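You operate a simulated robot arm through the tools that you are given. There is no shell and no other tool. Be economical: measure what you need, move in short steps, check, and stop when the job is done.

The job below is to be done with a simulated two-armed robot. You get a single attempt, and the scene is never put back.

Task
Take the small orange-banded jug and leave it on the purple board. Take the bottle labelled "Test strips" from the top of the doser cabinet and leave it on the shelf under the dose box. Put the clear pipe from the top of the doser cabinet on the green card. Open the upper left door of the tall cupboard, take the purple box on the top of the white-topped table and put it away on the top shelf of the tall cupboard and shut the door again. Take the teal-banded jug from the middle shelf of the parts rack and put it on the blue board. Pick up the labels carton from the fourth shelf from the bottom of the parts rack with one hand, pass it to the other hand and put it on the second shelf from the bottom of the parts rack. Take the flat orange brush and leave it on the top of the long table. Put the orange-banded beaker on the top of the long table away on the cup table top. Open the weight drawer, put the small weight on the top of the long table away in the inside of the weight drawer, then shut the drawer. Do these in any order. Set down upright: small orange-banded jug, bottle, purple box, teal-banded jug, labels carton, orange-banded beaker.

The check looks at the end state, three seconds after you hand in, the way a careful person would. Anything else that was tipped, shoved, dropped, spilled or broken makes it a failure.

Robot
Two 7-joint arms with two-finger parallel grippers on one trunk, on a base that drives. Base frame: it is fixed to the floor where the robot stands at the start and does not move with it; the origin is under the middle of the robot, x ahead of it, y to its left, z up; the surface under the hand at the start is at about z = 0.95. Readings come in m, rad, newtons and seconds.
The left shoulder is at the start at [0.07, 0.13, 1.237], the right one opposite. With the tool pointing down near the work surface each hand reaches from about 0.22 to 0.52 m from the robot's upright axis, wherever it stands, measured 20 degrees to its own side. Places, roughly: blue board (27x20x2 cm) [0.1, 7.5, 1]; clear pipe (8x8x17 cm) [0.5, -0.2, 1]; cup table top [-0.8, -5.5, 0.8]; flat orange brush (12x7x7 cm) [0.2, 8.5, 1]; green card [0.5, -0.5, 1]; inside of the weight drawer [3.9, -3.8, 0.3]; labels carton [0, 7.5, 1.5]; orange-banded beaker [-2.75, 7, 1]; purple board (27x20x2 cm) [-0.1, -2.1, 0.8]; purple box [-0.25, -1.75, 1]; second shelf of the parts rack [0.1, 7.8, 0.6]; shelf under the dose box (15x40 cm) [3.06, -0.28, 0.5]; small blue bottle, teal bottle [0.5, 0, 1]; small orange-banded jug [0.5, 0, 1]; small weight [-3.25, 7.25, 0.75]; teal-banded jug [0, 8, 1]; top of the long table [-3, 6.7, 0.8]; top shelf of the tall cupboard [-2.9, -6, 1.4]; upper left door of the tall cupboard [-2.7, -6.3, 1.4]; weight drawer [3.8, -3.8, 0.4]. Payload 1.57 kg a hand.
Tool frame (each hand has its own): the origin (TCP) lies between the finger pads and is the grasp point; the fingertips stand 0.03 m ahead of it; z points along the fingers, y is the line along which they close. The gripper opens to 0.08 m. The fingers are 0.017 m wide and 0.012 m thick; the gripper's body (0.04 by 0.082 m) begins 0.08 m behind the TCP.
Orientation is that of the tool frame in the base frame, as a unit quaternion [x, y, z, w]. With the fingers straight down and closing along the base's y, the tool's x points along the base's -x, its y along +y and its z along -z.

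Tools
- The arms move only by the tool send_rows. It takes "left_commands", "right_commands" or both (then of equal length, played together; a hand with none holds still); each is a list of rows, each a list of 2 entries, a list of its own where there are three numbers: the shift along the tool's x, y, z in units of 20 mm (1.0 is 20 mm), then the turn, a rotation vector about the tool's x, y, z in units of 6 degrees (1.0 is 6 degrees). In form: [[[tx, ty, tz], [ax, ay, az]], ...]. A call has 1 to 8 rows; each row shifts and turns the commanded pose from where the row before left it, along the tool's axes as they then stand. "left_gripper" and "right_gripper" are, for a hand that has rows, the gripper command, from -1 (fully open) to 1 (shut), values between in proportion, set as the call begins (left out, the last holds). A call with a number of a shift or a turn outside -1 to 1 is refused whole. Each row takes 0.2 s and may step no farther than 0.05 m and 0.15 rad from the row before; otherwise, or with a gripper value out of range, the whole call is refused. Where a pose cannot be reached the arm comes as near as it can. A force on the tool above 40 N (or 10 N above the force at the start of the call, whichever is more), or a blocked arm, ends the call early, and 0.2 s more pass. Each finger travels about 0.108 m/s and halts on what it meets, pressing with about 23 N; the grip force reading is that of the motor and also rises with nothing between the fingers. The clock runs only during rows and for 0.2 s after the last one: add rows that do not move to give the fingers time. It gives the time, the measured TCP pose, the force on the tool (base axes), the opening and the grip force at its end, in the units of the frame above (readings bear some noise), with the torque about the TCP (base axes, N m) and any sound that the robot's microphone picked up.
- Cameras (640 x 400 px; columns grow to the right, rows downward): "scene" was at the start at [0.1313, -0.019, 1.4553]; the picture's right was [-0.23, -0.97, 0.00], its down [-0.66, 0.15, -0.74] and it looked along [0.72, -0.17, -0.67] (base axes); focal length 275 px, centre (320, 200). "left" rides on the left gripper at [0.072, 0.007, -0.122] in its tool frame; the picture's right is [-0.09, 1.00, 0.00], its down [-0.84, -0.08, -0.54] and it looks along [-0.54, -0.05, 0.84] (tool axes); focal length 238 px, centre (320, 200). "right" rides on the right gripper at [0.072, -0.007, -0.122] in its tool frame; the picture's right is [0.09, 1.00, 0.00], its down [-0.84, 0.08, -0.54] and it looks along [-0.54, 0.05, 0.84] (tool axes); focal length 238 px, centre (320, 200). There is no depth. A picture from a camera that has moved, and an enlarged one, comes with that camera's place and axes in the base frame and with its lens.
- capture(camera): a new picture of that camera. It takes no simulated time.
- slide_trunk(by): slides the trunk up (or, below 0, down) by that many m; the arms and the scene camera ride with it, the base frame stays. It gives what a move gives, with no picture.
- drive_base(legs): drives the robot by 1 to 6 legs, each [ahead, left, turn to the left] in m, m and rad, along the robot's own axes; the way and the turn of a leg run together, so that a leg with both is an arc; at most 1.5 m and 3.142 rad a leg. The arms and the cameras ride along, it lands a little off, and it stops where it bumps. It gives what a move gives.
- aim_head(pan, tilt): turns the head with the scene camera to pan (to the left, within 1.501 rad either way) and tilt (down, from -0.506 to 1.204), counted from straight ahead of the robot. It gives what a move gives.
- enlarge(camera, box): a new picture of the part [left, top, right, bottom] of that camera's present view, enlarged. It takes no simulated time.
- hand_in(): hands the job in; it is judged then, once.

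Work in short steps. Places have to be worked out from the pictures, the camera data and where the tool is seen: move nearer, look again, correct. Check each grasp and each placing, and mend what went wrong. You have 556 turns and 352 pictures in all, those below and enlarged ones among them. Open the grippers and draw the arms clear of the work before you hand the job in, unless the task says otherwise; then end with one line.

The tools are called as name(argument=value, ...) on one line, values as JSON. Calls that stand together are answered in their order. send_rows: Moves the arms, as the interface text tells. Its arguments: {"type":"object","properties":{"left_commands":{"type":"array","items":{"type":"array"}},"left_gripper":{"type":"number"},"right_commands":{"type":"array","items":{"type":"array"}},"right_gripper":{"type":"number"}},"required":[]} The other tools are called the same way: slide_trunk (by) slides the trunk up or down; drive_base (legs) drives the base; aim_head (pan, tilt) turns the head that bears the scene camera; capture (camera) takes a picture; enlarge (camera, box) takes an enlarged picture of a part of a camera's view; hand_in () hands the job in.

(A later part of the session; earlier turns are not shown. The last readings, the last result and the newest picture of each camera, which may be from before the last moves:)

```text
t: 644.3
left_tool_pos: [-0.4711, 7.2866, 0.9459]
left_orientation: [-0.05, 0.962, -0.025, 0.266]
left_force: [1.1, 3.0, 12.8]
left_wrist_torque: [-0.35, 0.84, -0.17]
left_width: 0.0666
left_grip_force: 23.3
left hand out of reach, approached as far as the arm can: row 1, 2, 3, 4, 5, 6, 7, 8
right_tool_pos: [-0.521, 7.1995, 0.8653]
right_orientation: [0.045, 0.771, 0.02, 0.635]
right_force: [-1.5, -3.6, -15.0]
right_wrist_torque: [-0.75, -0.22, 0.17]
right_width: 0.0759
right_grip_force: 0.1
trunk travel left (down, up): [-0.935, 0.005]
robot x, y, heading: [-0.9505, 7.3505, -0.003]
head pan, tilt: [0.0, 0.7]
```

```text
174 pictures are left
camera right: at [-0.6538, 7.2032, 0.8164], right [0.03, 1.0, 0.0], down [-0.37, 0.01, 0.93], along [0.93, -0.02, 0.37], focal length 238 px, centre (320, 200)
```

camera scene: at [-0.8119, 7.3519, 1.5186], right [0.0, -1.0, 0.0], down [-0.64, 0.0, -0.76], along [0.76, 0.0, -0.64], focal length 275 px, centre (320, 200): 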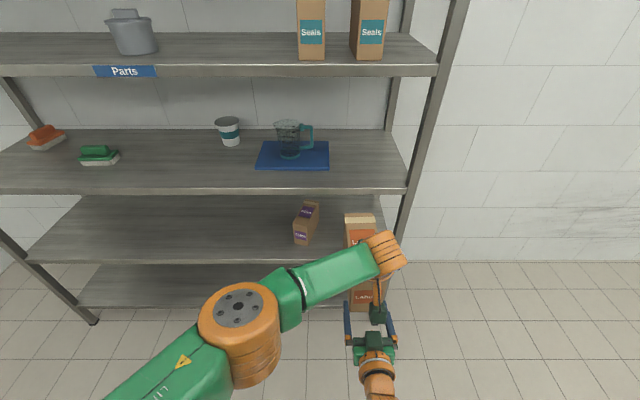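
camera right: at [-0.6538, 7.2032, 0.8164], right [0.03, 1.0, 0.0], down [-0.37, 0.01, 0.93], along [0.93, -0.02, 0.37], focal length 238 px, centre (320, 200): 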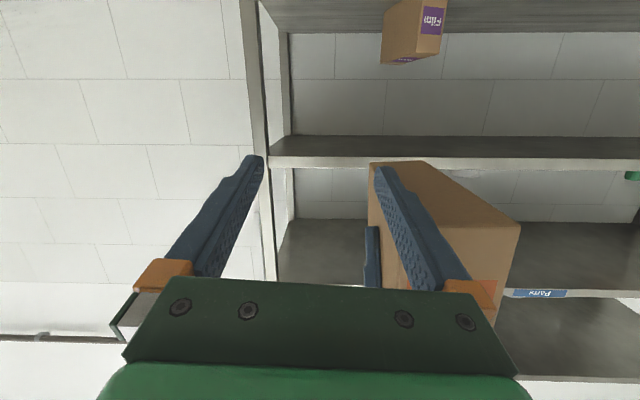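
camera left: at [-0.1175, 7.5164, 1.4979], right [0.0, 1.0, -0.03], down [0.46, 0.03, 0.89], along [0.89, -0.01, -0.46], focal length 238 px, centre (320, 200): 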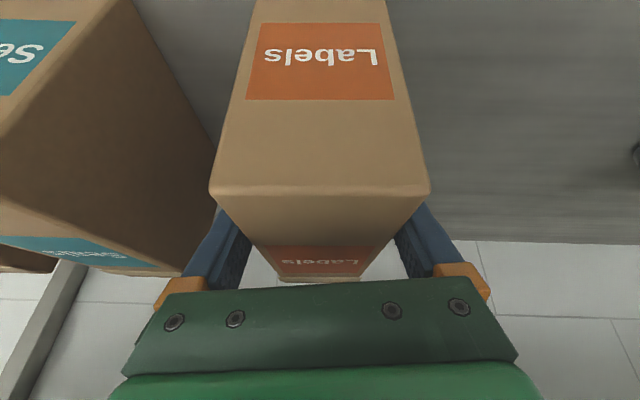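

The carton touched the right finger. I lift the carton 5 cm off it.

send_rows(left_commands=[[[-0.5, 0, -0.86], [0, 0, 0]], [[-0.5, 0, -0.86], [0, 0, 0]], [[-0.5, 0, -0.86], [0, 0, 0]]])

capture(camera="scene")

```text
t: 645.1
left_tool_pos: [-0.4765, 7.2925, 1.0017]
left_orientation: [-0.05, 0.963, -0.025, 0.262]
left_force: [0.1, -0.5, -3.1]
left_wrist_torque: [0.0, 0.07, 0.01]
left_width: 0.066
left_grip_force: 23.0
right_tool_pos: [-0.5208, 7.2019, 0.8668]
right_orientation: [0.044, 0.77, 0.022, 0.637]
right_force: [-0.4, -0.7, 1.0]
right_wrist_torque: [0.0, 0.02, -0.01]
right_width: 0.0799
right_grip_force: 0.1
trunk travel left (down, up): [-0.935, 0.005]
robot x, y, heading: [-0.9496, 7.3517, 0.003]
head pan, tilt: [0.0, 0.7]
```

```text
173 pictures are left
camera scene: at [-0.8124, 7.3516, 1.5186], right [0.0, -1.0, 0.0], down [-0.64, 0.0, -0.76], along [0.76, 0.0, -0.64], focal length 275 px, centre (320, 200)
```

scene: 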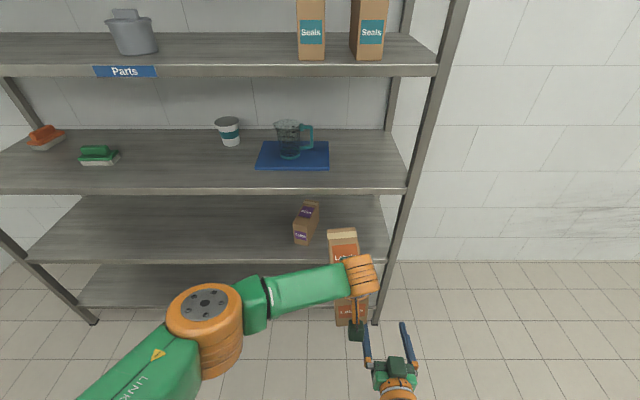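

I try bringing the right hand to rel y≈-0.06 at this lower height, beneath the carton (raised another 2 cm).

send_rows(left_commands=[[[-0.5, 0, -0.86], [0, 0, 0]], [[0, 0, 0], [0, 0, 0]], [[0, 0, 0], [0, 0, 0]], [[0, 0, 0], [0, 0, 0]], [[0, 0, 0], [0, 0, 0]], [[0, 0, 0], [0, 0, 0]]], right_commands=[[[0, 0, 0.3], [0, 0, 0]], [[-0.4, 0.8, 0.3], [-0.5, 0, -0.1]], [[-0.4, 0.8, 0.3], [-0.5, 0, -0.1]], [[-0.2, 0.9, 0.3], [0, 0, 0]], [[0, 0.9, 0.3], [0, 0, 0]], [[0, 0.9, 0.3], [0, 0, 0]]])

capture(camera="right")

```text
t: 646.5
left_tool_pos: [-0.4746, 7.2959, 1.0213]
left_orientation: [-0.049, 0.963, -0.026, 0.264]
left_force: [1.0, -0.6, -4.0]
left_wrist_torque: [-0.01, 0.06, -0.01]
left_width: 0.066
left_grip_force: 23.1
right_tool_pos: [-0.4864, 7.2777, 0.8914]
right_orientation: [0.002, 0.768, 0.048, 0.638]
right_force: [-0.4, 0.8, 0.0]
right_wrist_torque: [0.0, -0.02, -0.02]
right_width: 0.08
right_grip_force: 0.0
right hand out of reach, approached as far as the arm can: row 1, 6
trunk travel left (down, up): [-0.935, 0.005]
robot x, y, heading: [-0.9523, 7.3516, -0.004]
head pan, tilt: [0.0, 0.7]
```

```text
172 pictures are left
camera right: at [-0.6167, 7.2669, 0.8415], right [-0.08, 1.0, -0.02], down [-0.38, -0.02, 0.92], along [0.92, 0.08, 0.38], focal length 238 px, centre (320, 200)
```

right: 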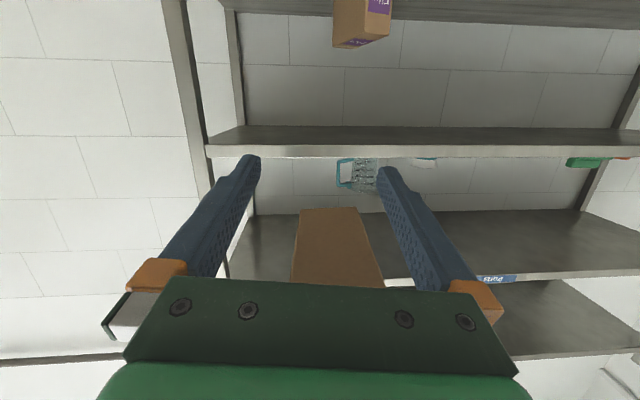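

Both are parallel; the carton's axis is 9 mm left of the hand's. I shift the carton 9 mm right and lower it 3.5 cm first, then check.

send_rows(left_commands=[[[0, -0.45, 0], [0, 0, 0]], [[0.3, 0, 0.52], [0, 0, 0]], [[0.3, 0, 0.52], [0, 0, 0]], [[0.3, 0, 0.52], [0, 0, 0]]])

capture(camera="right")

```text
t: 647.5
left_tool_pos: [-0.4728, 7.2826, 0.9872]
left_orientation: [-0.049, 0.963, -0.026, 0.264]
left_force: [0.5, 0.0, -3.0]
left_wrist_torque: [-0.02, 0.1, 0.0]
left_width: 0.0663
left_grip_force: 23.3
right_tool_pos: [-0.4861, 7.2781, 0.8916]
right_orientation: [0.002, 0.767, 0.049, 0.639]
right_force: [0.2, -0.3, -0.1]
right_wrist_torque: [-0.01, 0.05, 0.03]
right_width: 0.0801
right_grip_force: 0.1
trunk travel left (down, up): [-0.935, 0.005]
robot x, y, heading: [-0.9494, 7.3509, 0.002]
head pan, tilt: [0.0, 0.7]
```

```text
171 pictures are left
camera right: at [-0.6168, 7.2667, 0.8418], right [-0.08, 1.0, -0.01], down [-0.38, -0.02, 0.92], along [0.92, 0.08, 0.38], focal length 238 px, centre (320, 200)
```

right: 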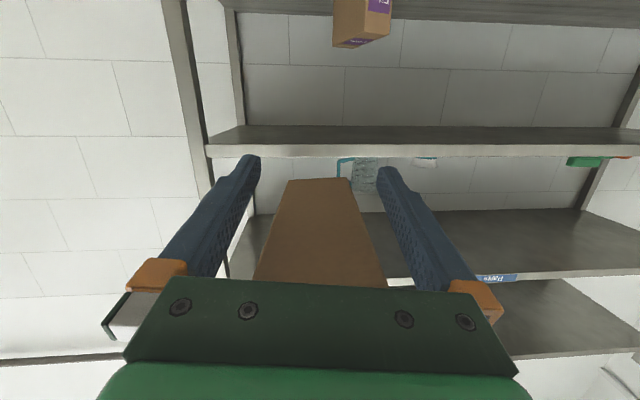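

Centred now. I lower the carton another 3.7 cm between the right fingers.

send_rows(left_commands=[[[0.3, 0, 0.52], [0, 0, 0]], [[0.3, 0, 0.52], [0, 0, 0]], [[0.3, 0, 0.52], [0, 0, 0]]])

capture(camera="right")

```text
t: 648.3
left_tool_pos: [-0.4744, 7.2815, 0.9526]
left_orientation: [-0.049, 0.963, -0.026, 0.264]
left_force: [-0.1, -0.1, -2.2]
left_wrist_torque: [-0.01, 0.11, 0.02]
left_width: 0.0664
left_grip_force: 22.8
right_tool_pos: [-0.4862, 7.2768, 0.8904]
right_orientation: [0.002, 0.769, 0.048, 0.638]
right_force: [0.0, 0.0, -0.2]
right_wrist_torque: [0.0, 0.01, 0.02]
right_width: 0.08
right_grip_force: 0.2
trunk travel left (down, up): [-0.935, 0.005]
robot x, y, heading: [-0.9485, 7.3501, 0.0]
head pan, tilt: [0.0, 0.7]
```

```text
170 pictures are left
camera right: at [-0.6176, 7.2667, 0.8415], right [-0.08, 1.0, -0.01], down [-0.38, -0.02, 0.92], along [0.92, 0.08, 0.38], focal length 238 px, centre (320, 200)
```

right: 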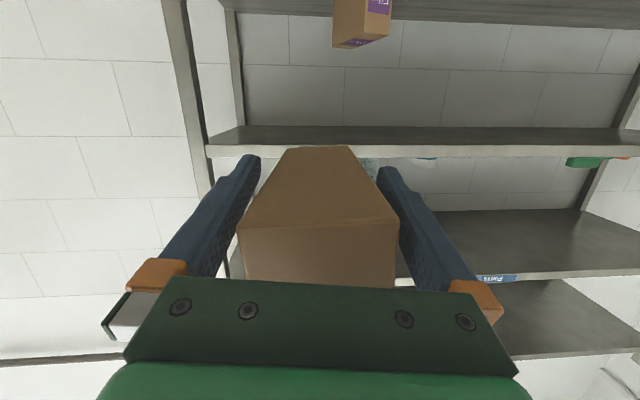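

The carton is between the right fingers, free of contact. I close the right gripper.

send_rows(right_commands=[[[0, 0, 0], [0, 0, 0]], [[0, 0, 0], [0, 0, 0]], [[0, 0, 0], [0, 0, 0]]], right_gripper=1)

```text
t: 649.1
left_tool_pos: [-0.4745, 7.2803, 0.9527]
left_orientation: [-0.051, 0.963, -0.025, 0.264]
left_force: [-5.0, 2.4, -3.4]
left_wrist_torque: [0.57, 0.14, 0.01]
left_width: 0.0663
left_grip_force: 22.5
right_tool_pos: [-0.4861, 7.2784, 0.8924]
right_orientation: [0.001, 0.768, 0.048, 0.638]
right_force: [4.7, -3.4, 0.2]
right_wrist_torque: [-0.37, 0.15, -0.03]
right_width: 0.0689
right_grip_force: 23.2
trunk travel left (down, up): [-0.935, 0.005]
robot x, y, heading: [-0.9495, 7.3513, 0.007]
head pan, tilt: [0.0, 0.7]
```

Both hold it. I open the left and withdraw it upward.

send_rows(left_commands=[[[0, 0, 0], [0, 0, 0]], [[0, 0, 0], [0, 0, 0]], [[0, 0, 0], [0, 0, 0]]], left_gripper=-1)

send_rows(left_commands=[[[-0.5, 0, -0.86], [0, 0, 0]], [[-0.5, 0, -0.86], [0, 0, 0]], [[-0.5, 0, -0.86], [0, 0, 0]], [[-0.5, 0, -0.86], [0, 0, 0]], [[-0.5, 0, -0.86], [0, 0, 0]], [[-0.5, 0, -0.86], [0, 0, 0]], [[-0.5, 0.5, -0.86], [0, 0, 0]], [[-0.5, 0.5, -0.86], [0, 0, 0]]])

capture(camera="scene")

```text
t: 649.9
left_tool_pos: [-0.475, 7.2805, 0.9526]
left_orientation: [-0.05, 0.963, -0.026, 0.264]
left_force: [-0.6, -0.4, 0.4]
left_wrist_torque: [0.0, 0.03, 0.0]
left_width: 0.0798
left_grip_force: 0.0
right_tool_pos: [-0.4855, 7.278, 0.8901]
right_orientation: [0.001, 0.768, 0.049, 0.638]
right_force: [0.9, 0.3, -0.2]
right_wrist_torque: [-0.03, 0.07, -0.03]
right_width: 0.0687
right_grip_force: 23.6
trunk travel left (down, up): [-0.935, 0.005]
robot x, y, heading: [-0.9466, 7.3522, -0.003]
head pan, tilt: [0.0, 0.7]
```

```text
t: 651.7
left_tool_pos: [-0.4764, 7.3115, 1.107]
left_orientation: [-0.05, 0.963, -0.025, 0.265]
left_force: [-0.1, -0.6, 0.6]
left_wrist_torque: [0.0, -0.01, 0.03]
left_width: 0.0801
left_grip_force: 0.1
right_tool_pos: [-0.4864, 7.2781, 0.8918]
right_orientation: [0.001, 0.768, 0.048, 0.639]
right_force: [0.0, -0.4, 0.9]
right_wrist_torque: [0.0, 0.09, 0.02]
right_width: 0.0687
right_grip_force: 23.1
trunk travel left (down, up): [-0.935, 0.005]
robot x, y, heading: [-0.9518, 7.3516, -0.005]
head pan, tilt: [0.0, 0.7]
```

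```text
169 pictures are left
camera scene: at [-0.8123, 7.3528, 1.5186], right [0.0, -1.0, 0.0], down [-0.64, 0.0, -0.76], along [0.76, 0.0, -0.64], focal length 275 px, centre (320, 200)
```

scene: 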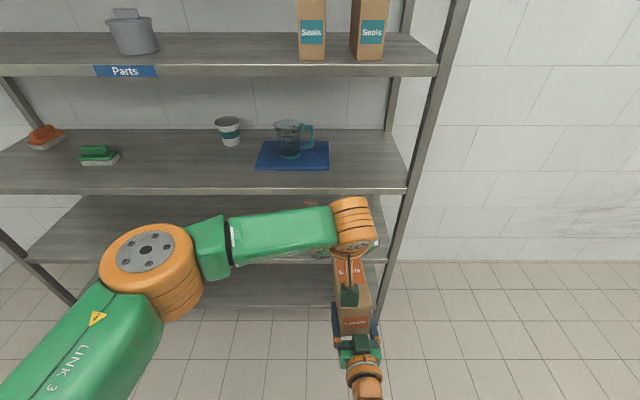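

Hand-over done. I move the left hand away (up, back, left).

send_rows(left_commands=[[[0, 0.9, -0.9], [0, 0, 0]], [[0, 0.9, -0.9], [0, 0, 0]], [[0, 0.9, -0.9], [0, 0, 0]], [[0, 0.9, -0.9], [0, 0, 0]], [[0.2, 0.9, -0.9], [0, 0, 0]], [[0.2, 0.9, -0.9], [0, 0, 0]], [[0.2, 0.9, -0.9], [0, 0, 0]], [[0.2, 0.9, -0.9], [0, 0, 0]]])

capture(camera="scene")

```text
t: 653.5
left_tool_pos: [-0.5738, 7.455, 1.2133]
left_orientation: [-0.049, 0.963, -0.026, 0.264]
left_force: [0.6, -0.6, 1.1]
left_wrist_torque: [0.0, -0.02, -0.02]
left_width: 0.0803
left_grip_force: 0.0
right_tool_pos: [-0.4867, 7.2775, 0.8914]
right_orientation: [0.002, 0.769, 0.048, 0.638]
right_force: [0.0, -0.2, -0.4]
right_wrist_torque: [-0.03, 0.12, 0.03]
right_width: 0.0682
right_grip_force: 23.5
trunk travel left (down, up): [-0.935, 0.005]
robot x, y, heading: [-0.9506, 7.3519, 0.0]
head pan, tilt: [0.0, 0.7]
```

```text
168 pictures are left
camera scene: at [-0.8131, 7.3531, 1.5187], right [0.0, -1.0, 0.0], down [-0.64, 0.0, -0.76], along [0.76, 0.0, -0.64], focal length 275 px, centre (320, 200)
```

scene: 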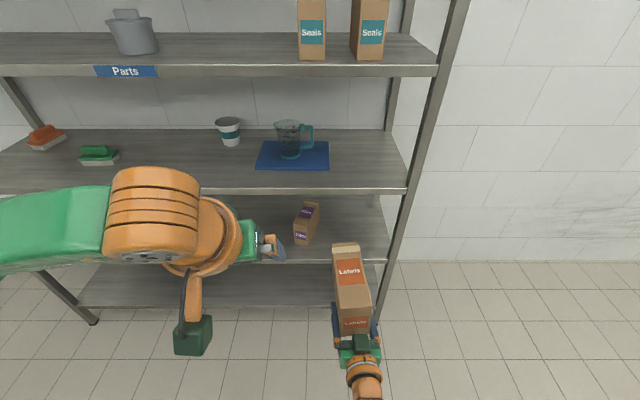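

The right hand holds the carton alone. I slide north to y≈7.8, lower the trunk 27 cm and look.

drive_base(legs=[[0, 0.45, 0]])

slide_trunk(by=-0.26)

drive_base(legs=[[0.22, 0, 0]])

aim_head(pan=-0.2, tilt=0.6)

capture(camera="scene")

capture(camera="right")

```text
t: 656.3
left_tool_pos: [-0.5729, 7.9051, 1.2133]
left_orientation: [-0.047, 0.963, -0.026, 0.264]
left_force: [0.0, -0.1, -0.1]
left_wrist_torque: [0.02, -0.03, 0.04]
left_width: 0.0799
left_grip_force: 0.0
right_tool_pos: [-0.4842, 7.7284, 0.8906]
right_orientation: [0.004, 0.768, 0.048, 0.639]
right_force: [1.1, -1.2, -1.2]
right_wrist_torque: [-0.02, 0.13, 0.02]
right_width: 0.0684
right_grip_force: 22.9
trunk travel left (down, up): [-0.935, 0.005]
robot x, y, heading: [-0.9477, 7.8066, -0.001]
head pan, tilt: [0.0, 0.7]
```

```text
t: 659.0
left_tool_pos: [-0.5725, 7.9064, 0.9546]
left_orientation: [-0.048, 0.963, -0.026, 0.264]
left_force: [0.3, -0.6, -0.2]
left_wrist_torque: [-0.01, 0.01, 0.01]
left_width: 0.08
left_grip_force: 0.1
right_tool_pos: [-0.487, 7.7284, 0.6319]
right_orientation: [0.003, 0.769, 0.046, 0.638]
right_force: [0.6, 0.2, -0.8]
right_wrist_torque: [-0.02, 0.1, -0.02]
right_width: 0.0682
right_grip_force: 22.6
trunk travel left (down, up): [-0.675, 0.265]
robot x, y, heading: [-0.947, 7.8028, -0.005]
head pan, tilt: [0.0, 0.7]
```

```text
t: 660.6
left_tool_pos: [-0.3533, 7.9044, 0.9529]
left_orientation: [-0.047, 0.963, -0.026, 0.263]
left_force: [-0.2, 0.7, -0.5]
left_wrist_torque: [0.0, 0.01, 0.0]
left_width: 0.08
left_grip_force: 0.1
right_tool_pos: [-0.2649, 7.7255, 0.632]
right_orientation: [0.003, 0.768, 0.046, 0.639]
right_force: [0.4, 0.2, 0.5]
right_wrist_torque: [0.01, 0.09, 0.01]
right_width: 0.0683
right_grip_force: 23.0
trunk travel left (down, up): [-0.675, 0.265]
robot x, y, heading: [-0.7272, 7.8049, -0.006]
head pan, tilt: [0.0, 0.7]
```

```text
t: 661.4
left_tool_pos: [-0.3516, 7.9045, 0.9529]
left_orientation: [-0.048, 0.963, -0.026, 0.263]
left_force: [-0.4, 0.0, 0.4]
left_wrist_torque: [-0.02, 0.01, -0.02]
left_width: 0.0798
left_grip_force: 0.0
right_tool_pos: [-0.265, 7.7264, 0.631]
right_orientation: [0.003, 0.768, 0.045, 0.639]
right_force: [0.0, -0.5, 0.3]
right_wrist_torque: [-0.05, 0.1, -0.02]
right_width: 0.0682
right_grip_force: 23.7
trunk travel left (down, up): [-0.675, 0.265]
robot x, y, heading: [-0.7272, 7.8036, -0.005]
head pan, tilt: [-0.201, 0.6]
```

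```text
167 pictures are left
camera scene: at [-0.5896, 7.786, 1.2672], right [-0.2, -0.98, 0.0], down [-0.55, 0.12, -0.82], along [0.81, -0.17, -0.57], focal length 275 px, centre (320, 200)
```

scene: 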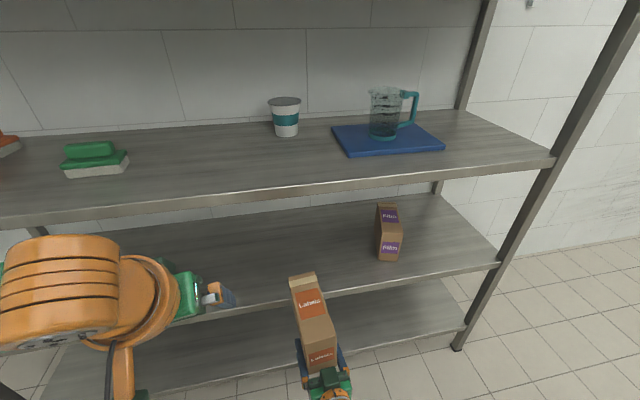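

```text
166 pictures are left
camera right: at [-0.3971, 7.7156, 0.5811], right [-0.07, 1.0, -0.02], down [-0.38, -0.01, 0.92], along [0.92, 0.07, 0.38], focal length 238 px, centre (320, 200)
```

right: 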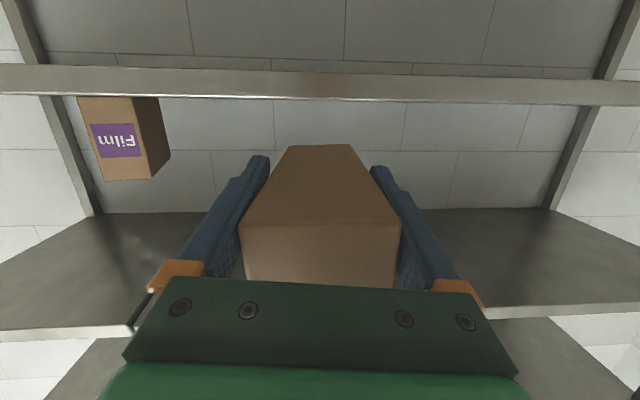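

I raise the left hand 10 cm so it clears the middle shelf, then drive in 26 cm.

send_rows(left_commands=[[[-0.3, 0, -0.95], [0, 0, 0]], [[-0.3, 0, -0.95], [0, 0, 0]], [[-0.3, 0, -0.95], [0, 0, 0]], [[-0.3, 0, -0.95], [0, 0, 0]], [[-0.3, 0, -0.95], [0, 0, 0]], [[-0.3, 0, -0.95], [0, 0, 0]]])

drive_base(legs=[[0.26, 0, 0]])

capture(camera="right")

capture(camera="scene")

```text
t: 662.8
left_tool_pos: [-0.3803, 7.9139, 1.0698]
left_orientation: [-0.046, 0.963, -0.026, 0.265]
left_force: [0.1, 0.0, 0.1]
left_wrist_torque: [0.01, 0.01, 0.03]
left_width: 0.0802
left_grip_force: 0.1
right_tool_pos: [-0.2657, 7.7261, 0.6318]
right_orientation: [0.004, 0.768, 0.045, 0.639]
right_force: [0.2, 1.0, 0.8]
right_wrist_torque: [-0.03, 0.08, 0.02]
right_width: 0.0685
right_grip_force: 23.5
trunk travel left (down, up): [-0.675, 0.265]
robot x, y, heading: [-0.7275, 7.8028, -0.004]
head pan, tilt: [-0.201, 0.6]
```

```text
t: 664.6
left_tool_pos: [-0.1233, 7.9117, 1.0689]
left_orientation: [-0.047, 0.963, -0.026, 0.264]
left_force: [-0.9, 0.6, -0.2]
left_wrist_torque: [-0.03, -0.01, -0.01]
left_width: 0.0799
left_grip_force: 0.1
right_tool_pos: [-0.0086, 7.7257, 0.6321]
right_orientation: [0.004, 0.768, 0.045, 0.639]
right_force: [0.7, 0.1, 0.6]
right_wrist_torque: [-0.01, 0.09, 0.0]
right_width: 0.0683
right_grip_force: 23.7
trunk travel left (down, up): [-0.675, 0.265]
robot x, y, heading: [-0.4693, 7.8053, -0.01]
head pan, tilt: [-0.201, 0.6]
```

```text
165 pictures are left
camera right: at [-0.1411, 7.7146, 0.5814], right [-0.07, 1.0, -0.02], down [-0.38, -0.01, 0.92], along [0.92, 0.07, 0.38], focal length 238 px, centre (320, 200)
```

right: 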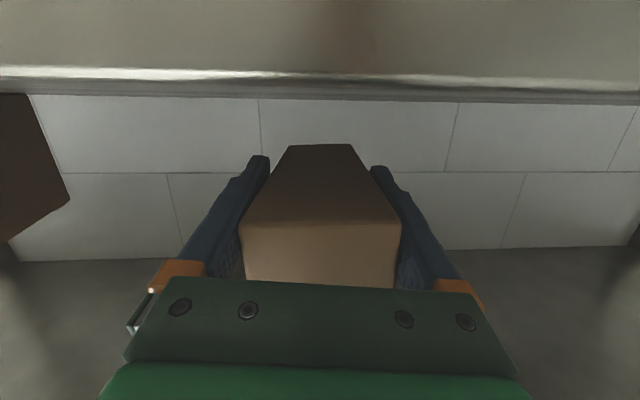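

```text
164 pictures are left
camera scene: at [-0.3343, 7.7845, 1.2673], right [-0.2, -0.98, 0.0], down [-0.55, 0.12, -0.82], along [0.81, -0.17, -0.57], focal length 275 px, centre (320, 200)
```

scene: 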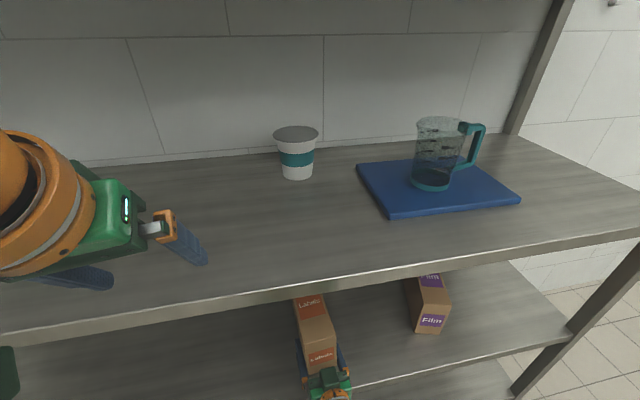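

In position over the second shelf. I lower gently ~5 cm until it rests.

send_rows(right_commands=[[[0.68, 0, 0.15], [0, 0, 0]], [[0.68, 0, 0.15], [0, 0, 0]], [[0.5, 0, 0.11], [0, 0, 0]], [[0.25, 0, 0.05], [0, 0, 0]], [[0.2, 0, 0.04], [0, 0, 0]], [[0.2, 0, 0.04], [0, 0, 0]], [[0.2, 0, 0.04], [0, 0, 0]]])

```text
t: 666.2
left_tool_pos: [-0.1224, 7.9114, 1.07]
left_orientation: [-0.047, 0.963, -0.026, 0.265]
left_force: [0.6, -0.2, 0.2]
left_wrist_torque: [0.01, 0.05, 0.02]
left_width: 0.0802
left_grip_force: 0.1
right_tool_pos: [-0.0142, 7.7224, 0.627]
right_orientation: [0.004, 0.769, 0.045, 0.638]
right_force: [0.3, -1.0, -0.4]
right_wrist_torque: [0.01, 0.12, 0.03]
right_width: 0.0684
right_grip_force: 22.9
right hand out of reach, approached as far as the arm can: row 1, 2, 3, 4, 5, 6, 7
trunk travel left (down, up): [-0.675, 0.265]
robot x, y, heading: [-0.4718, 7.8031, -0.004]
head pan, tilt: [-0.201, 0.6]
```

The arm is at its lower limit; I use the trunk instead, in small steps.

slide_trunk(by=-0.042)

```text
t: 667.2
left_tool_pos: [-0.1263, 7.9117, 1.0297]
left_orientation: [-0.046, 0.963, -0.027, 0.266]
left_force: [0.4, 0.8, -0.3]
left_wrist_torque: [0.02, -0.04, 0.03]
left_width: 0.0801
left_grip_force: 0.0
right_tool_pos: [-0.0108, 7.7227, 0.5944]
right_orientation: [0.001, 0.759, 0.043, 0.65]
right_force: [-2.5, -0.1, 10.1]
right_wrist_torque: [-0.47, -0.3, 0.03]
right_width: 0.0683
right_grip_force: 22.9
trunk travel left (down, up): [-0.634, 0.306]
robot x, y, heading: [-0.4687, 7.8043, -0.005]
head pan, tilt: [-0.201, 0.6]
stopped: the force on the tool passed its limit at 42 N (the readings are from after the stop); the commanded pose is now the measured one
```

Contact. I look at the carton before releasing.

capture(camera="right")

aim_head(pan=0.0, tilt=0.95)

capture(camera="scene")

```text
163 pictures are left
camera right: at [-0.1412, 7.7118, 0.5414], right [-0.07, 1.0, -0.02], down [-0.41, -0.01, 0.91], along [0.91, 0.07, 0.41], focal length 238 px, centre (320, 200)
```

right: 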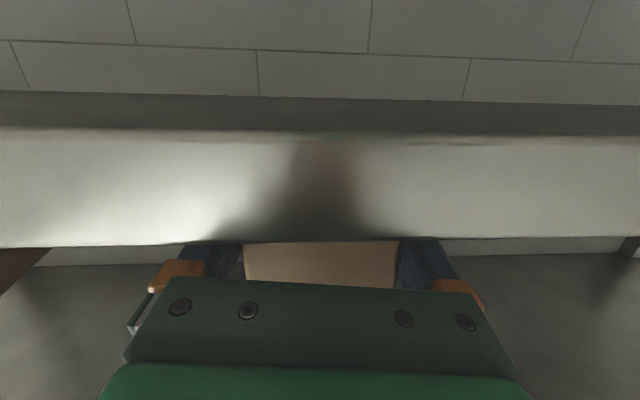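

```text
t: 668.0
left_tool_pos: [-0.1261, 7.9118, 1.029]
left_orientation: [-0.047, 0.962, -0.026, 0.266]
left_force: [0.2, -0.9, 1.0]
left_wrist_torque: [0.01, 0.0, -0.02]
left_width: 0.08
left_grip_force: 0.2
right_tool_pos: [-0.0094, 7.7221, 0.595]
right_orientation: [0.002, 0.76, 0.043, 0.649]
right_force: [5.3, -0.5, 18.3]
right_wrist_torque: [-0.78, -0.64, 0.16]
right_width: 0.0682
right_grip_force: 23.5
trunk travel left (down, up): [-0.634, 0.306]
robot x, y, heading: [-0.4709, 7.8056, -0.001]
head pan, tilt: [0.0, 0.949]
```

```text
162 pictures are left
camera scene: at [-0.3513, 7.8031, 1.198], right [-0.01, -1.0, 0.0], down [-0.81, 0.0, -0.59], along [0.59, 0.0, -0.81], focal length 275 px, centre (320, 200)
```

scene: 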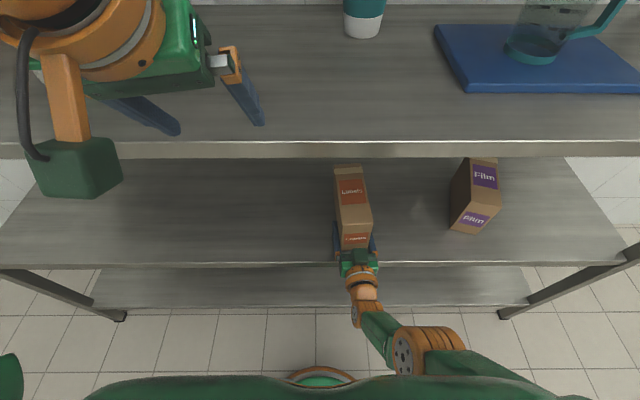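

The carton is over the shelf, in contact. I ease up 4 mm, then open.

slide_trunk(by=0.005)

send_rows(right_commands=[[[0, 0, 0], [0, 0, 0]], [[0, 0, 0], [0, 0, 0]], [[0, 0, 0], [0, 0, 0]]], right_gripper=-1)

enlarge(camera="scene", box=[270, 140, 430, 300])

```text
t: 668.6
left_tool_pos: [-0.1237, 7.9115, 1.0328]
left_orientation: [-0.047, 0.963, -0.026, 0.264]
left_force: [-1.1, -0.1, -0.1]
left_wrist_torque: [0.01, 0.0, 0.02]
left_width: 0.0798
left_grip_force: 0.1
right_tool_pos: [-0.0112, 7.7222, 0.5962]
right_orientation: [0.002, 0.764, 0.044, 0.644]
right_force: [1.3, 0.7, 2.0]
right_wrist_torque: [-0.14, -0.09, 0.06]
right_width: 0.0677
right_grip_force: 22.5
trunk travel left (down, up): [-0.639, 0.301]
robot x, y, heading: [-0.4721, 7.8053, -0.001]
head pan, tilt: [0.0, 0.949]
```

```text
t: 669.4
left_tool_pos: [-0.1233, 7.913, 1.0338]
left_orientation: [-0.046, 0.963, -0.026, 0.264]
left_force: [-0.8, -0.2, 0.3]
left_wrist_torque: [-0.01, -0.02, 0.01]
left_width: 0.08
left_grip_force: 0.0
right_tool_pos: [-0.0102, 7.7226, 0.5976]
right_orientation: [0.003, 0.762, 0.044, 0.646]
right_force: [-0.6, 0.0, -0.1]
right_wrist_torque: [-0.02, -0.01, 0.02]
right_width: 0.08
right_grip_force: 0.1
trunk travel left (down, up): [-0.639, 0.301]
robot x, y, heading: [-0.4699, 7.8061, -0.007]
head pan, tilt: [0.0, 0.949]
```

```text
2.50 times, centred on (350, 220) of scene
camera zoom: at [-0.348, 7.8022, 1.2024], right [-0.01, -1.0, 0.0], down [-0.81, 0.0, -0.58], along [0.58, 0.0, -0.81], focal length 687 px, centre (245, 150)
```

zoom: 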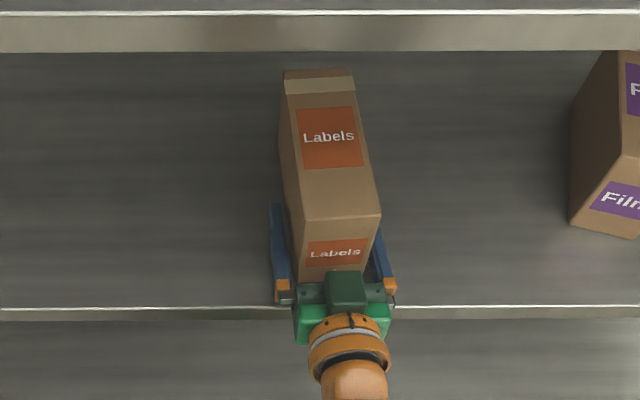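

The carton stands upright. I withdraw along the hand's axis.

drive_base(legs=[[-0.1, -0.006, 0], [-0.35, 0, 0]])

aim_head(pan=0.1, tilt=0.6)

capture(camera="scene")

```text
t: 672.4
left_tool_pos: [-0.5732, 7.9055, 1.0333]
left_orientation: [-0.042, 0.963, -0.027, 0.264]
left_force: [-0.1, 0.2, 0.5]
left_wrist_torque: [-0.03, 0.0, 0.0]
left_width: 0.0802
left_grip_force: 0.1
right_tool_pos: [-0.4622, 7.7152, 0.5975]
right_orientation: [0.006, 0.762, 0.04, 0.646]
right_force: [0.4, -0.3, -0.7]
right_wrist_torque: [-0.02, 0.02, -0.01]
right_width: 0.0801
right_grip_force: 0.0
trunk travel left (down, up): [-0.639, 0.301]
robot x, y, heading: [-0.9208, 7.801, -0.019]
head pan, tilt: [0.0, 0.949]
```

```text
t: 673.2
left_tool_pos: [-0.5737, 7.9065, 1.0341]
left_orientation: [-0.042, 0.963, -0.027, 0.264]
left_force: [0.5, 0.6, 0.6]
left_wrist_torque: [0.0, -0.01, 0.0]
left_width: 0.08
left_grip_force: 0.0
right_tool_pos: [-0.4608, 7.7157, 0.5987]
right_orientation: [0.006, 0.762, 0.041, 0.647]
right_force: [0.2, 0.8, 0.8]
right_wrist_torque: [0.01, -0.01, 0.0]
right_width: 0.0798
right_grip_force: 0.0
trunk travel left (down, up): [-0.639, 0.301]
robot x, y, heading: [-0.9206, 7.8034, -0.017]
head pan, tilt: [0.099, 0.6]
```

```text
160 pictures are left
camera scene: at [-0.7832, 7.8078, 1.2308], right [0.08, -1.0, 0.0], down [-0.56, -0.05, -0.82], along [0.82, 0.07, -0.57], focal length 275 px, centre (320, 200)
```

scene: 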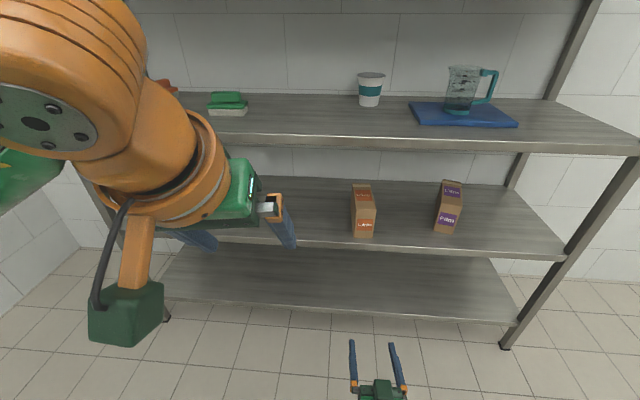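

The labels carton is on the second shelf. Next the orange brush at about x 0.18–0.29, y 8.53. I look at the north end and wall for room.

slide_trunk(by=0.2)

aim_head(pan=0.85, tilt=0.55)

capture(camera="scene")

```text
t: 675.4
left_tool_pos: [-0.5734, 7.9072, 1.2332]
left_orientation: [-0.043, 0.963, -0.026, 0.264]
left_force: [-0.1, 0.2, 0.4]
left_wrist_torque: [-0.02, -0.03, 0.01]
left_width: 0.0803
left_grip_force: 0.1
right_tool_pos: [-0.4625, 7.7144, 0.7974]
right_orientation: [0.005, 0.762, 0.041, 0.647]
right_force: [0.5, 0.6, -0.3]
right_wrist_torque: [0.01, 0.02, -0.03]
right_width: 0.0801
right_grip_force: 0.1
trunk travel left (down, up): [-0.839, 0.101]
robot x, y, heading: [-0.9217, 7.8001, -0.015]
head pan, tilt: [0.099, 0.6]
```

```text
t: 676.5
left_tool_pos: [-0.5731, 7.9061, 1.2337]
left_orientation: [-0.043, 0.963, -0.027, 0.264]
left_force: [-0.3, -0.8, 0.8]
left_wrist_torque: [0.02, 0.03, -0.02]
left_width: 0.0802
left_grip_force: 0.1
right_tool_pos: [-0.4627, 7.7163, 0.7977]
right_orientation: [0.006, 0.762, 0.041, 0.646]
right_force: [0.3, 0.7, -0.1]
right_wrist_torque: [0.03, 0.0, 0.01]
right_width: 0.0803
right_grip_force: 0.1
trunk travel left (down, up): [-0.839, 0.101]
robot x, y, heading: [-0.9247, 7.8011, -0.017]
head pan, tilt: [0.85, 0.55]
```

```text
159 pictures are left
camera scene: at [-0.811, 7.8668, 1.4354], right [0.74, -0.67, 0.0], down [-0.35, -0.39, -0.85], along [0.57, 0.63, -0.52], focal length 275 px, centre (320, 200)
```

scene: 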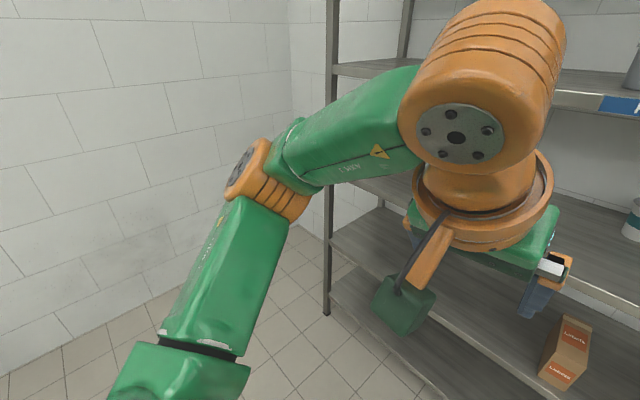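

The north wall is at y≈9.4: room enough. I re-set the right hand (tilt ~66°, straight) while raising it and moving it to the right.

send_rows(right_commands=[[[-0.9, -0.7, -0.2], [0.45, 1, 0.1]], [[-0.9, -0.7, -0.3], [0.45, 1, 0.1]], [[-0.9, -0.7, -0.4], [0, 0, 0]], [[-0.9, -0.7, -0.4], [0, 0, 0]], [[-0.9, -0.7, -0.4], [0, 0, 0]], [[-0.9, -0.7, -0.4], [0, 0, 0]], [[-0.9, -0.7, -0.4], [0, 0, 0]], [[-0.9, -0.7, -0.4], [0, 0, 0]]])

send_rows(right_commands=[[[-0.9, 0, -0.4], [0, 0, 0]], [[-0.9, 0, -0.4], [0, 0, 0]], [[-0.9, 0, -0.4], [0, 0, 0]], [[-0.9, 0, -0.4], [0, 0, 0]]])

drive_base(legs=[[0, 0.8, 0.017]])

aim_head(pan=0, tilt=0.45)

capture(camera="scene")

capture(camera="right")

```text
t: 678.3
left_tool_pos: [-0.5723, 7.906, 1.2334]
left_orientation: [-0.043, 0.963, -0.027, 0.264]
left_force: [-0.1, -0.7, -0.4]
left_wrist_torque: [0.02, -0.05, 0.0]
left_width: 0.0798
left_grip_force: 0.2
right_tool_pos: [-0.4694, 7.6029, 0.9337]
right_orientation: [0.041, 0.826, 0.013, 0.562]
right_force: [-0.6, 0.4, 0.1]
right_wrist_torque: [0.03, 0.03, 0.01]
right_width: 0.0799
right_grip_force: 0.0
right hand out of reach, approached as far as the arm can: row 1
trunk travel left (down, up): [-0.839, 0.101]
robot x, y, heading: [-0.9195, 7.799, -0.017]
head pan, tilt: [0.85, 0.55]
```

```text
t: 679.3
left_tool_pos: [-0.5734, 7.9068, 1.2341]
left_orientation: [-0.042, 0.963, -0.028, 0.263]
left_force: [0.4, -0.3, 0.4]
left_wrist_torque: [-0.01, 0.0, -0.01]
left_width: 0.0801
left_grip_force: 0.0
right_tool_pos: [-0.4741, 7.5993, 1.014]
right_orientation: [0.04, 0.826, 0.012, 0.562]
right_force: [-0.2, 0.0, 0.5]
right_wrist_torque: [0.02, -0.03, 0.0]
right_width: 0.08
right_grip_force: 0.0
trunk travel left (down, up): [-0.839, 0.101]
robot x, y, heading: [-0.9211, 7.8027, -0.016]
head pan, tilt: [0.85, 0.55]
```

```text
t: 683.6
left_tool_pos: [-0.573, 8.7273, 1.233]
left_orientation: [-0.053, 0.963, -0.023, 0.264]
left_force: [0.7, 0.1, 0.4]
left_wrist_torque: [-0.02, 0.0, -0.01]
left_width: 0.0801
left_grip_force: 0.1
right_tool_pos: [-0.4669, 8.4223, 1.0137]
right_orientation: [0.032, 0.826, 0.018, 0.562]
right_force: [0.0, 0.3, 0.6]
right_wrist_torque: [0.04, -0.03, 0.01]
right_width: 0.0799
right_grip_force: 0.1
trunk travel left (down, up): [-0.839, 0.101]
robot x, y, heading: [-0.9183, 8.6125, 0.006]
head pan, tilt: [0.85, 0.55]
```

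```text
t: 684.8
left_tool_pos: [-0.5724, 8.7287, 1.2331]
left_orientation: [-0.054, 0.963, -0.024, 0.264]
left_force: [-0.5, -0.5, 0.3]
left_wrist_torque: [0.0, -0.02, 0.03]
left_width: 0.0799
left_grip_force: 0.1
right_tool_pos: [-0.4668, 8.424, 1.0135]
right_orientation: [0.031, 0.826, 0.018, 0.562]
right_force: [-0.5, 0.0, -0.1]
right_wrist_torque: [0.0, 0.0, 0.0]
right_width: 0.0802
right_grip_force: 0.1
trunk travel left (down, up): [-0.839, 0.101]
robot x, y, heading: [-0.9159, 8.6135, 0.002]
head pan, tilt: [0.0, 0.45]
```

```text
158 pictures are left
camera scene: at [-0.7763, 8.6162, 1.4444], right [0.01, -1.0, 0.0], down [-0.44, 0.0, -0.9], along [0.9, 0.01, -0.44], focal length 275 px, centre (320, 200)
```

scene: 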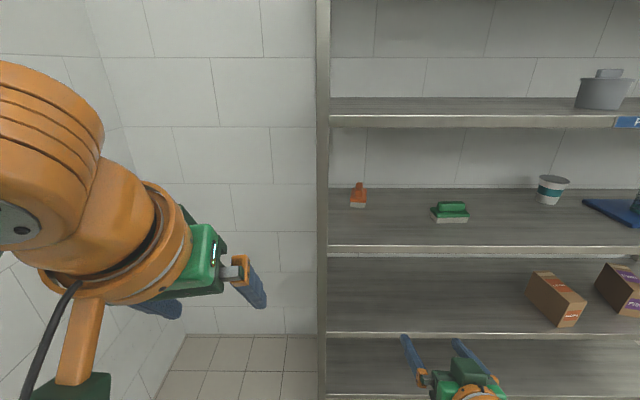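

```text
157 pictures are left
camera right: at [-0.6049, 8.422, 0.9906], right [0.0, 1.0, -0.02], down [-0.2, 0.02, 0.98], along [0.98, 0.01, 0.19], focal length 238 px, centre (320, 200)
```

right: 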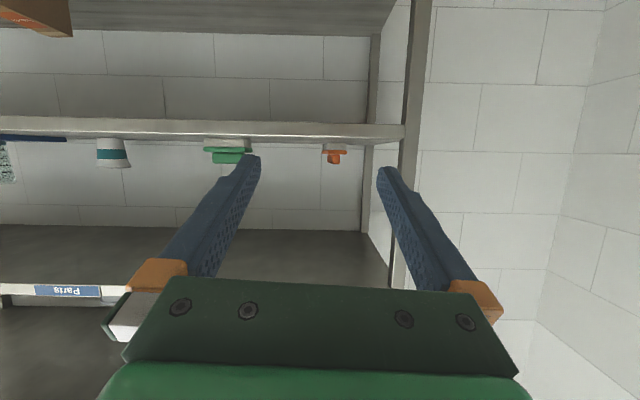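

The brush is at y≈8.473, end-on to me. I line up and drive in 40 cm.

drive_base(legs=[[0, 0.05, 0], [0.4, 0, 0]])

capture(camera="right")

aim_head(pan=-0.1, tilt=0.55)

capture(camera="scene")

```text
t: 687.8
left_tool_pos: [-0.1811, 8.7805, 1.2336]
left_orientation: [-0.053, 0.962, -0.024, 0.265]
left_force: [0.8, -0.2, -0.1]
left_wrist_torque: [-0.02, 0.02, -0.02]
left_width: 0.0798
left_grip_force: 0.1
right_tool_pos: [-0.0741, 8.475, 1.0139]
right_orientation: [0.03, 0.826, 0.019, 0.563]
right_force: [-0.8, -0.3, -0.4]
right_wrist_torque: [0.03, 0.05, 0.03]
right_width: 0.0798
right_grip_force: 0.1
trunk travel left (down, up): [-0.839, 0.101]
robot x, y, heading: [-0.5271, 8.6678, 0.011]
head pan, tilt: [0.0, 0.45]
```

```text
156 pictures are left
camera right: at [-0.213, 8.4742, 0.9911], right [0.0, 1.0, -0.02], down [-0.2, 0.02, 0.98], along [0.98, 0.01, 0.2], focal length 238 px, centre (320, 200)
```

right: 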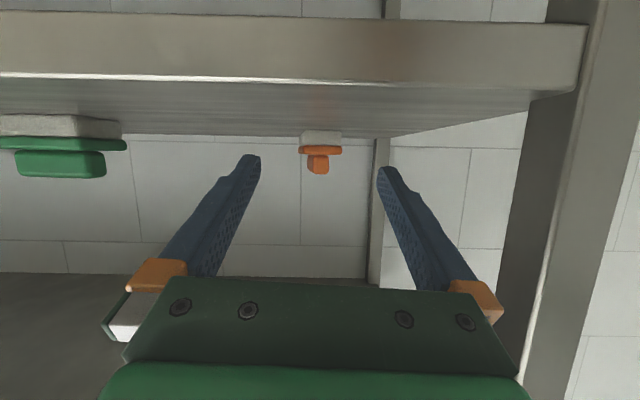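

```text
t: 688.5
left_tool_pos: [-0.1795, 8.7802, 1.2334]
left_orientation: [-0.052, 0.963, -0.025, 0.264]
left_force: [0.2, -0.9, -0.6]
left_wrist_torque: [-0.01, 0.02, 0.01]
left_width: 0.08
left_grip_force: 0.1
right_tool_pos: [-0.0725, 8.4751, 1.0146]
right_orientation: [0.031, 0.826, 0.017, 0.563]
right_force: [-0.4, -0.6, -0.1]
right_wrist_torque: [0.02, 0.01, -0.01]
right_width: 0.0799
right_grip_force: 0.1
trunk travel left (down, up): [-0.839, 0.101]
robot x, y, heading: [-0.5249, 8.6678, 0.006]
head pan, tilt: [-0.099, 0.55]
```

```text
155 pictures are left
camera scene: at [-0.3855, 8.6596, 1.4354], right [-0.09, -1.0, 0.0], down [-0.52, 0.05, -0.85], along [0.85, -0.08, -0.52], focal length 275 px, centre (320, 200)
```

scene: 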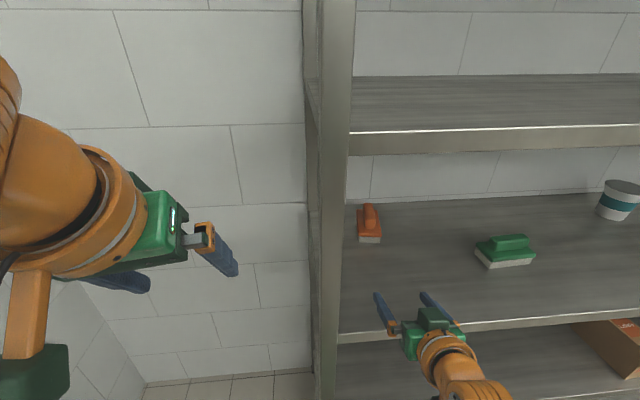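

The ridge of the brush is at y≈8.476, z≈1.0–1.02, x 0.14–0.25. I drive 11.5 cm further and then extend the arm.

drive_base(legs=[[0.115, 0, -0.006]])

send_rows(right_commands=[[[-0.3, 0, 0.75], [0, 0, 0]], [[-0.3, 0, 0.75], [0, 0, 0]], [[-0.3, 0, 0.75], [0, 0, 0]], [[-0.3, 0, 0.75], [0, 0, 0]], [[-0.3, 0, 0.75], [0, 0, 0]], [[-0.3, 0, 0.75], [0, 0, 0]]])

capture(camera="right")

```text
t: 689.7
left_tool_pos: [-0.0661, 8.779, 1.2351]
left_orientation: [-0.049, 0.962, -0.026, 0.266]
left_force: [0.2, 0.0, 0.2]
left_wrist_torque: [0.01, -0.04, 0.0]
left_width: 0.08
left_grip_force: 0.1
right_tool_pos: [0.0387, 8.4731, 1.0142]
right_orientation: [0.034, 0.826, 0.016, 0.563]
right_force: [0.3, -0.8, 0.1]
right_wrist_torque: [0.03, 0.02, 0.02]
right_width: 0.0802
right_grip_force: 0.0
trunk travel left (down, up): [-0.839, 0.101]
robot x, y, heading: [-0.4118, 8.6703, 0.001]
head pan, tilt: [-0.099, 0.55]
```

```text
t: 691.1
left_tool_pos: [-0.0625, 8.7798, 1.2323]
left_orientation: [-0.05, 0.963, -0.025, 0.264]
left_force: [0.4, 0.1, -0.4]
left_wrist_torque: [-0.01, 0.03, -0.01]
left_width: 0.08
left_grip_force: 0.1
right_tool_pos: [0.1381, 8.4688, 1.0145]
right_orientation: [0.034, 0.827, 0.016, 0.561]
right_force: [-0.5, -0.4, -0.3]
right_wrist_torque: [0.0, 0.01, 0.01]
right_width: 0.08
right_grip_force: 0.0
trunk travel left (down, up): [-0.839, 0.101]
robot x, y, heading: [-0.4118, 8.6686, -0.002]
head pan, tilt: [-0.099, 0.55]
```

```text
154 pictures are left
camera right: at [0.0002, 8.4684, 0.9914], right [0.0, 1.0, -0.02], down [-0.19, 0.02, 0.98], along [0.98, 0.0, 0.19], focal length 238 px, centre (320, 200)
```

right: 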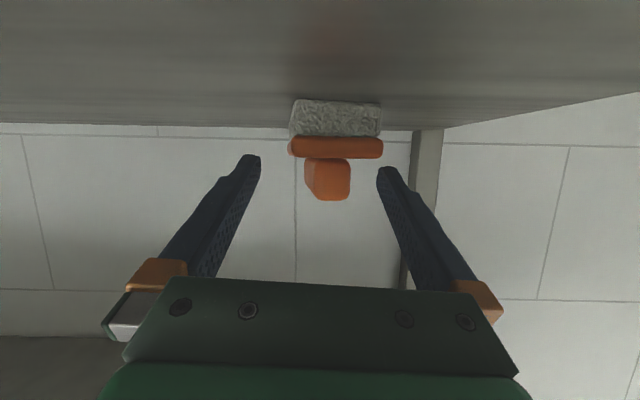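

The brush's ridge begins at x≈0.185. I advance 7 cm and shift 6 mm, then close.

send_rows(right_commands=[[[-0.33, 0.15, 0.82], [0, 0, 0]], [[-0.33, 0.15, 0.82], [0, 0, 0]], [[-0.33, 0, 0.82], [0, 0, 0]], [[-0.33, 0, 0.82], [0, 0, 0]]])

capture(camera="right")

```text
t: 692.1
left_tool_pos: [-0.0617, 8.7793, 1.2337]
left_orientation: [-0.05, 0.963, -0.025, 0.264]
left_force: [0.5, 0.3, 0.6]
left_wrist_torque: [-0.01, 0.02, -0.03]
left_width: 0.0798
left_grip_force: 0.0
right_tool_pos: [0.2103, 8.4713, 1.0142]
right_orientation: [0.034, 0.826, 0.016, 0.562]
right_force: [0.4, -0.1, -0.4]
right_wrist_torque: [-0.03, 0.05, 0.0]
right_width: 0.0803
right_grip_force: 0.0
trunk travel left (down, up): [-0.839, 0.101]
robot x, y, heading: [-0.4106, 8.6662, 0.001]
head pan, tilt: [-0.099, 0.55]
```

```text
153 pictures are left
camera right: at [0.071, 8.4714, 0.9908], right [0.0, 1.0, -0.02], down [-0.19, 0.02, 0.98], along [0.98, 0.0, 0.19], focal length 238 px, centre (320, 200)
```

right: 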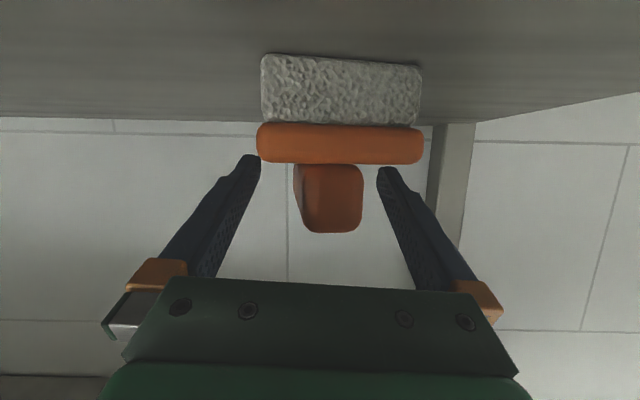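

The ridge is between the fingers. I close and lift slightly with the trunk.

send_rows(right_commands=[[[0, 0, 0], [0, 0, 0]], [[0, 0, 0], [0, 0, 0]], [[0, 0, 0], [0, 0, 0]], [[0, 0, 0], [0, 0, 0]]], right_gripper=1)

slide_trunk(by=0.05)

capture(camera="right")

```text
t: 693.1
left_tool_pos: [-0.0626, 8.7778, 1.2335]
left_orientation: [-0.049, 0.963, -0.026, 0.265]
left_force: [0.0, -0.2, -0.2]
left_wrist_torque: [-0.01, 0.0, 0.02]
left_width: 0.0798
left_grip_force: 0.2
right_tool_pos: [0.2097, 8.4702, 1.0141]
right_orientation: [0.033, 0.826, 0.017, 0.562]
right_force: [0.0, -0.3, 2.1]
right_wrist_torque: [-0.15, -0.08, 0.0]
right_width: 0.0453
right_grip_force: 22.8
trunk travel left (down, up): [-0.839, 0.101]
robot x, y, heading: [-0.4074, 8.671, 0.001]
head pan, tilt: [-0.099, 0.55]
```

```text
t: 694.0
left_tool_pos: [-0.0616, 8.7776, 1.2826]
left_orientation: [-0.049, 0.963, -0.025, 0.264]
left_force: [0.2, 0.0, 0.4]
left_wrist_torque: [-0.02, -0.01, 0.01]
left_width: 0.08
left_grip_force: 0.1
right_tool_pos: [0.2089, 8.4719, 1.0629]
right_orientation: [0.034, 0.827, 0.016, 0.561]
right_force: [-0.3, 0.7, -1.7]
right_wrist_torque: [-0.02, 0.01, -0.02]
right_width: 0.0449
right_grip_force: 23.0
trunk travel left (down, up): [-0.889, 0.051]
robot x, y, heading: [-0.4095, 8.665, -0.002]
head pan, tilt: [-0.099, 0.55]
```

```text
152 pictures are left
camera right: at [0.0709, 8.4713, 1.0406], right [0.0, 1.0, -0.02], down [-0.19, 0.02, 0.98], along [0.98, 0.0, 0.19], focal length 238 px, centre (320, 200)
```

right: 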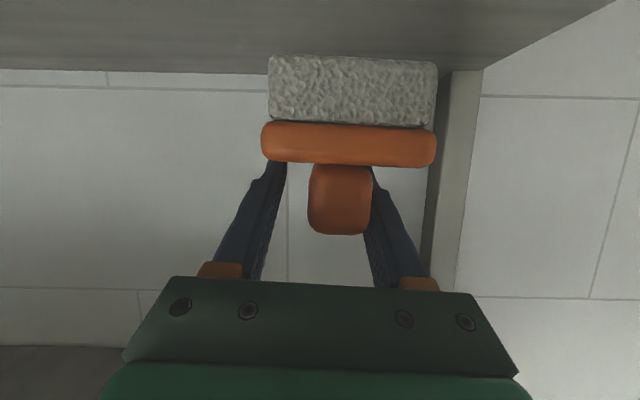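

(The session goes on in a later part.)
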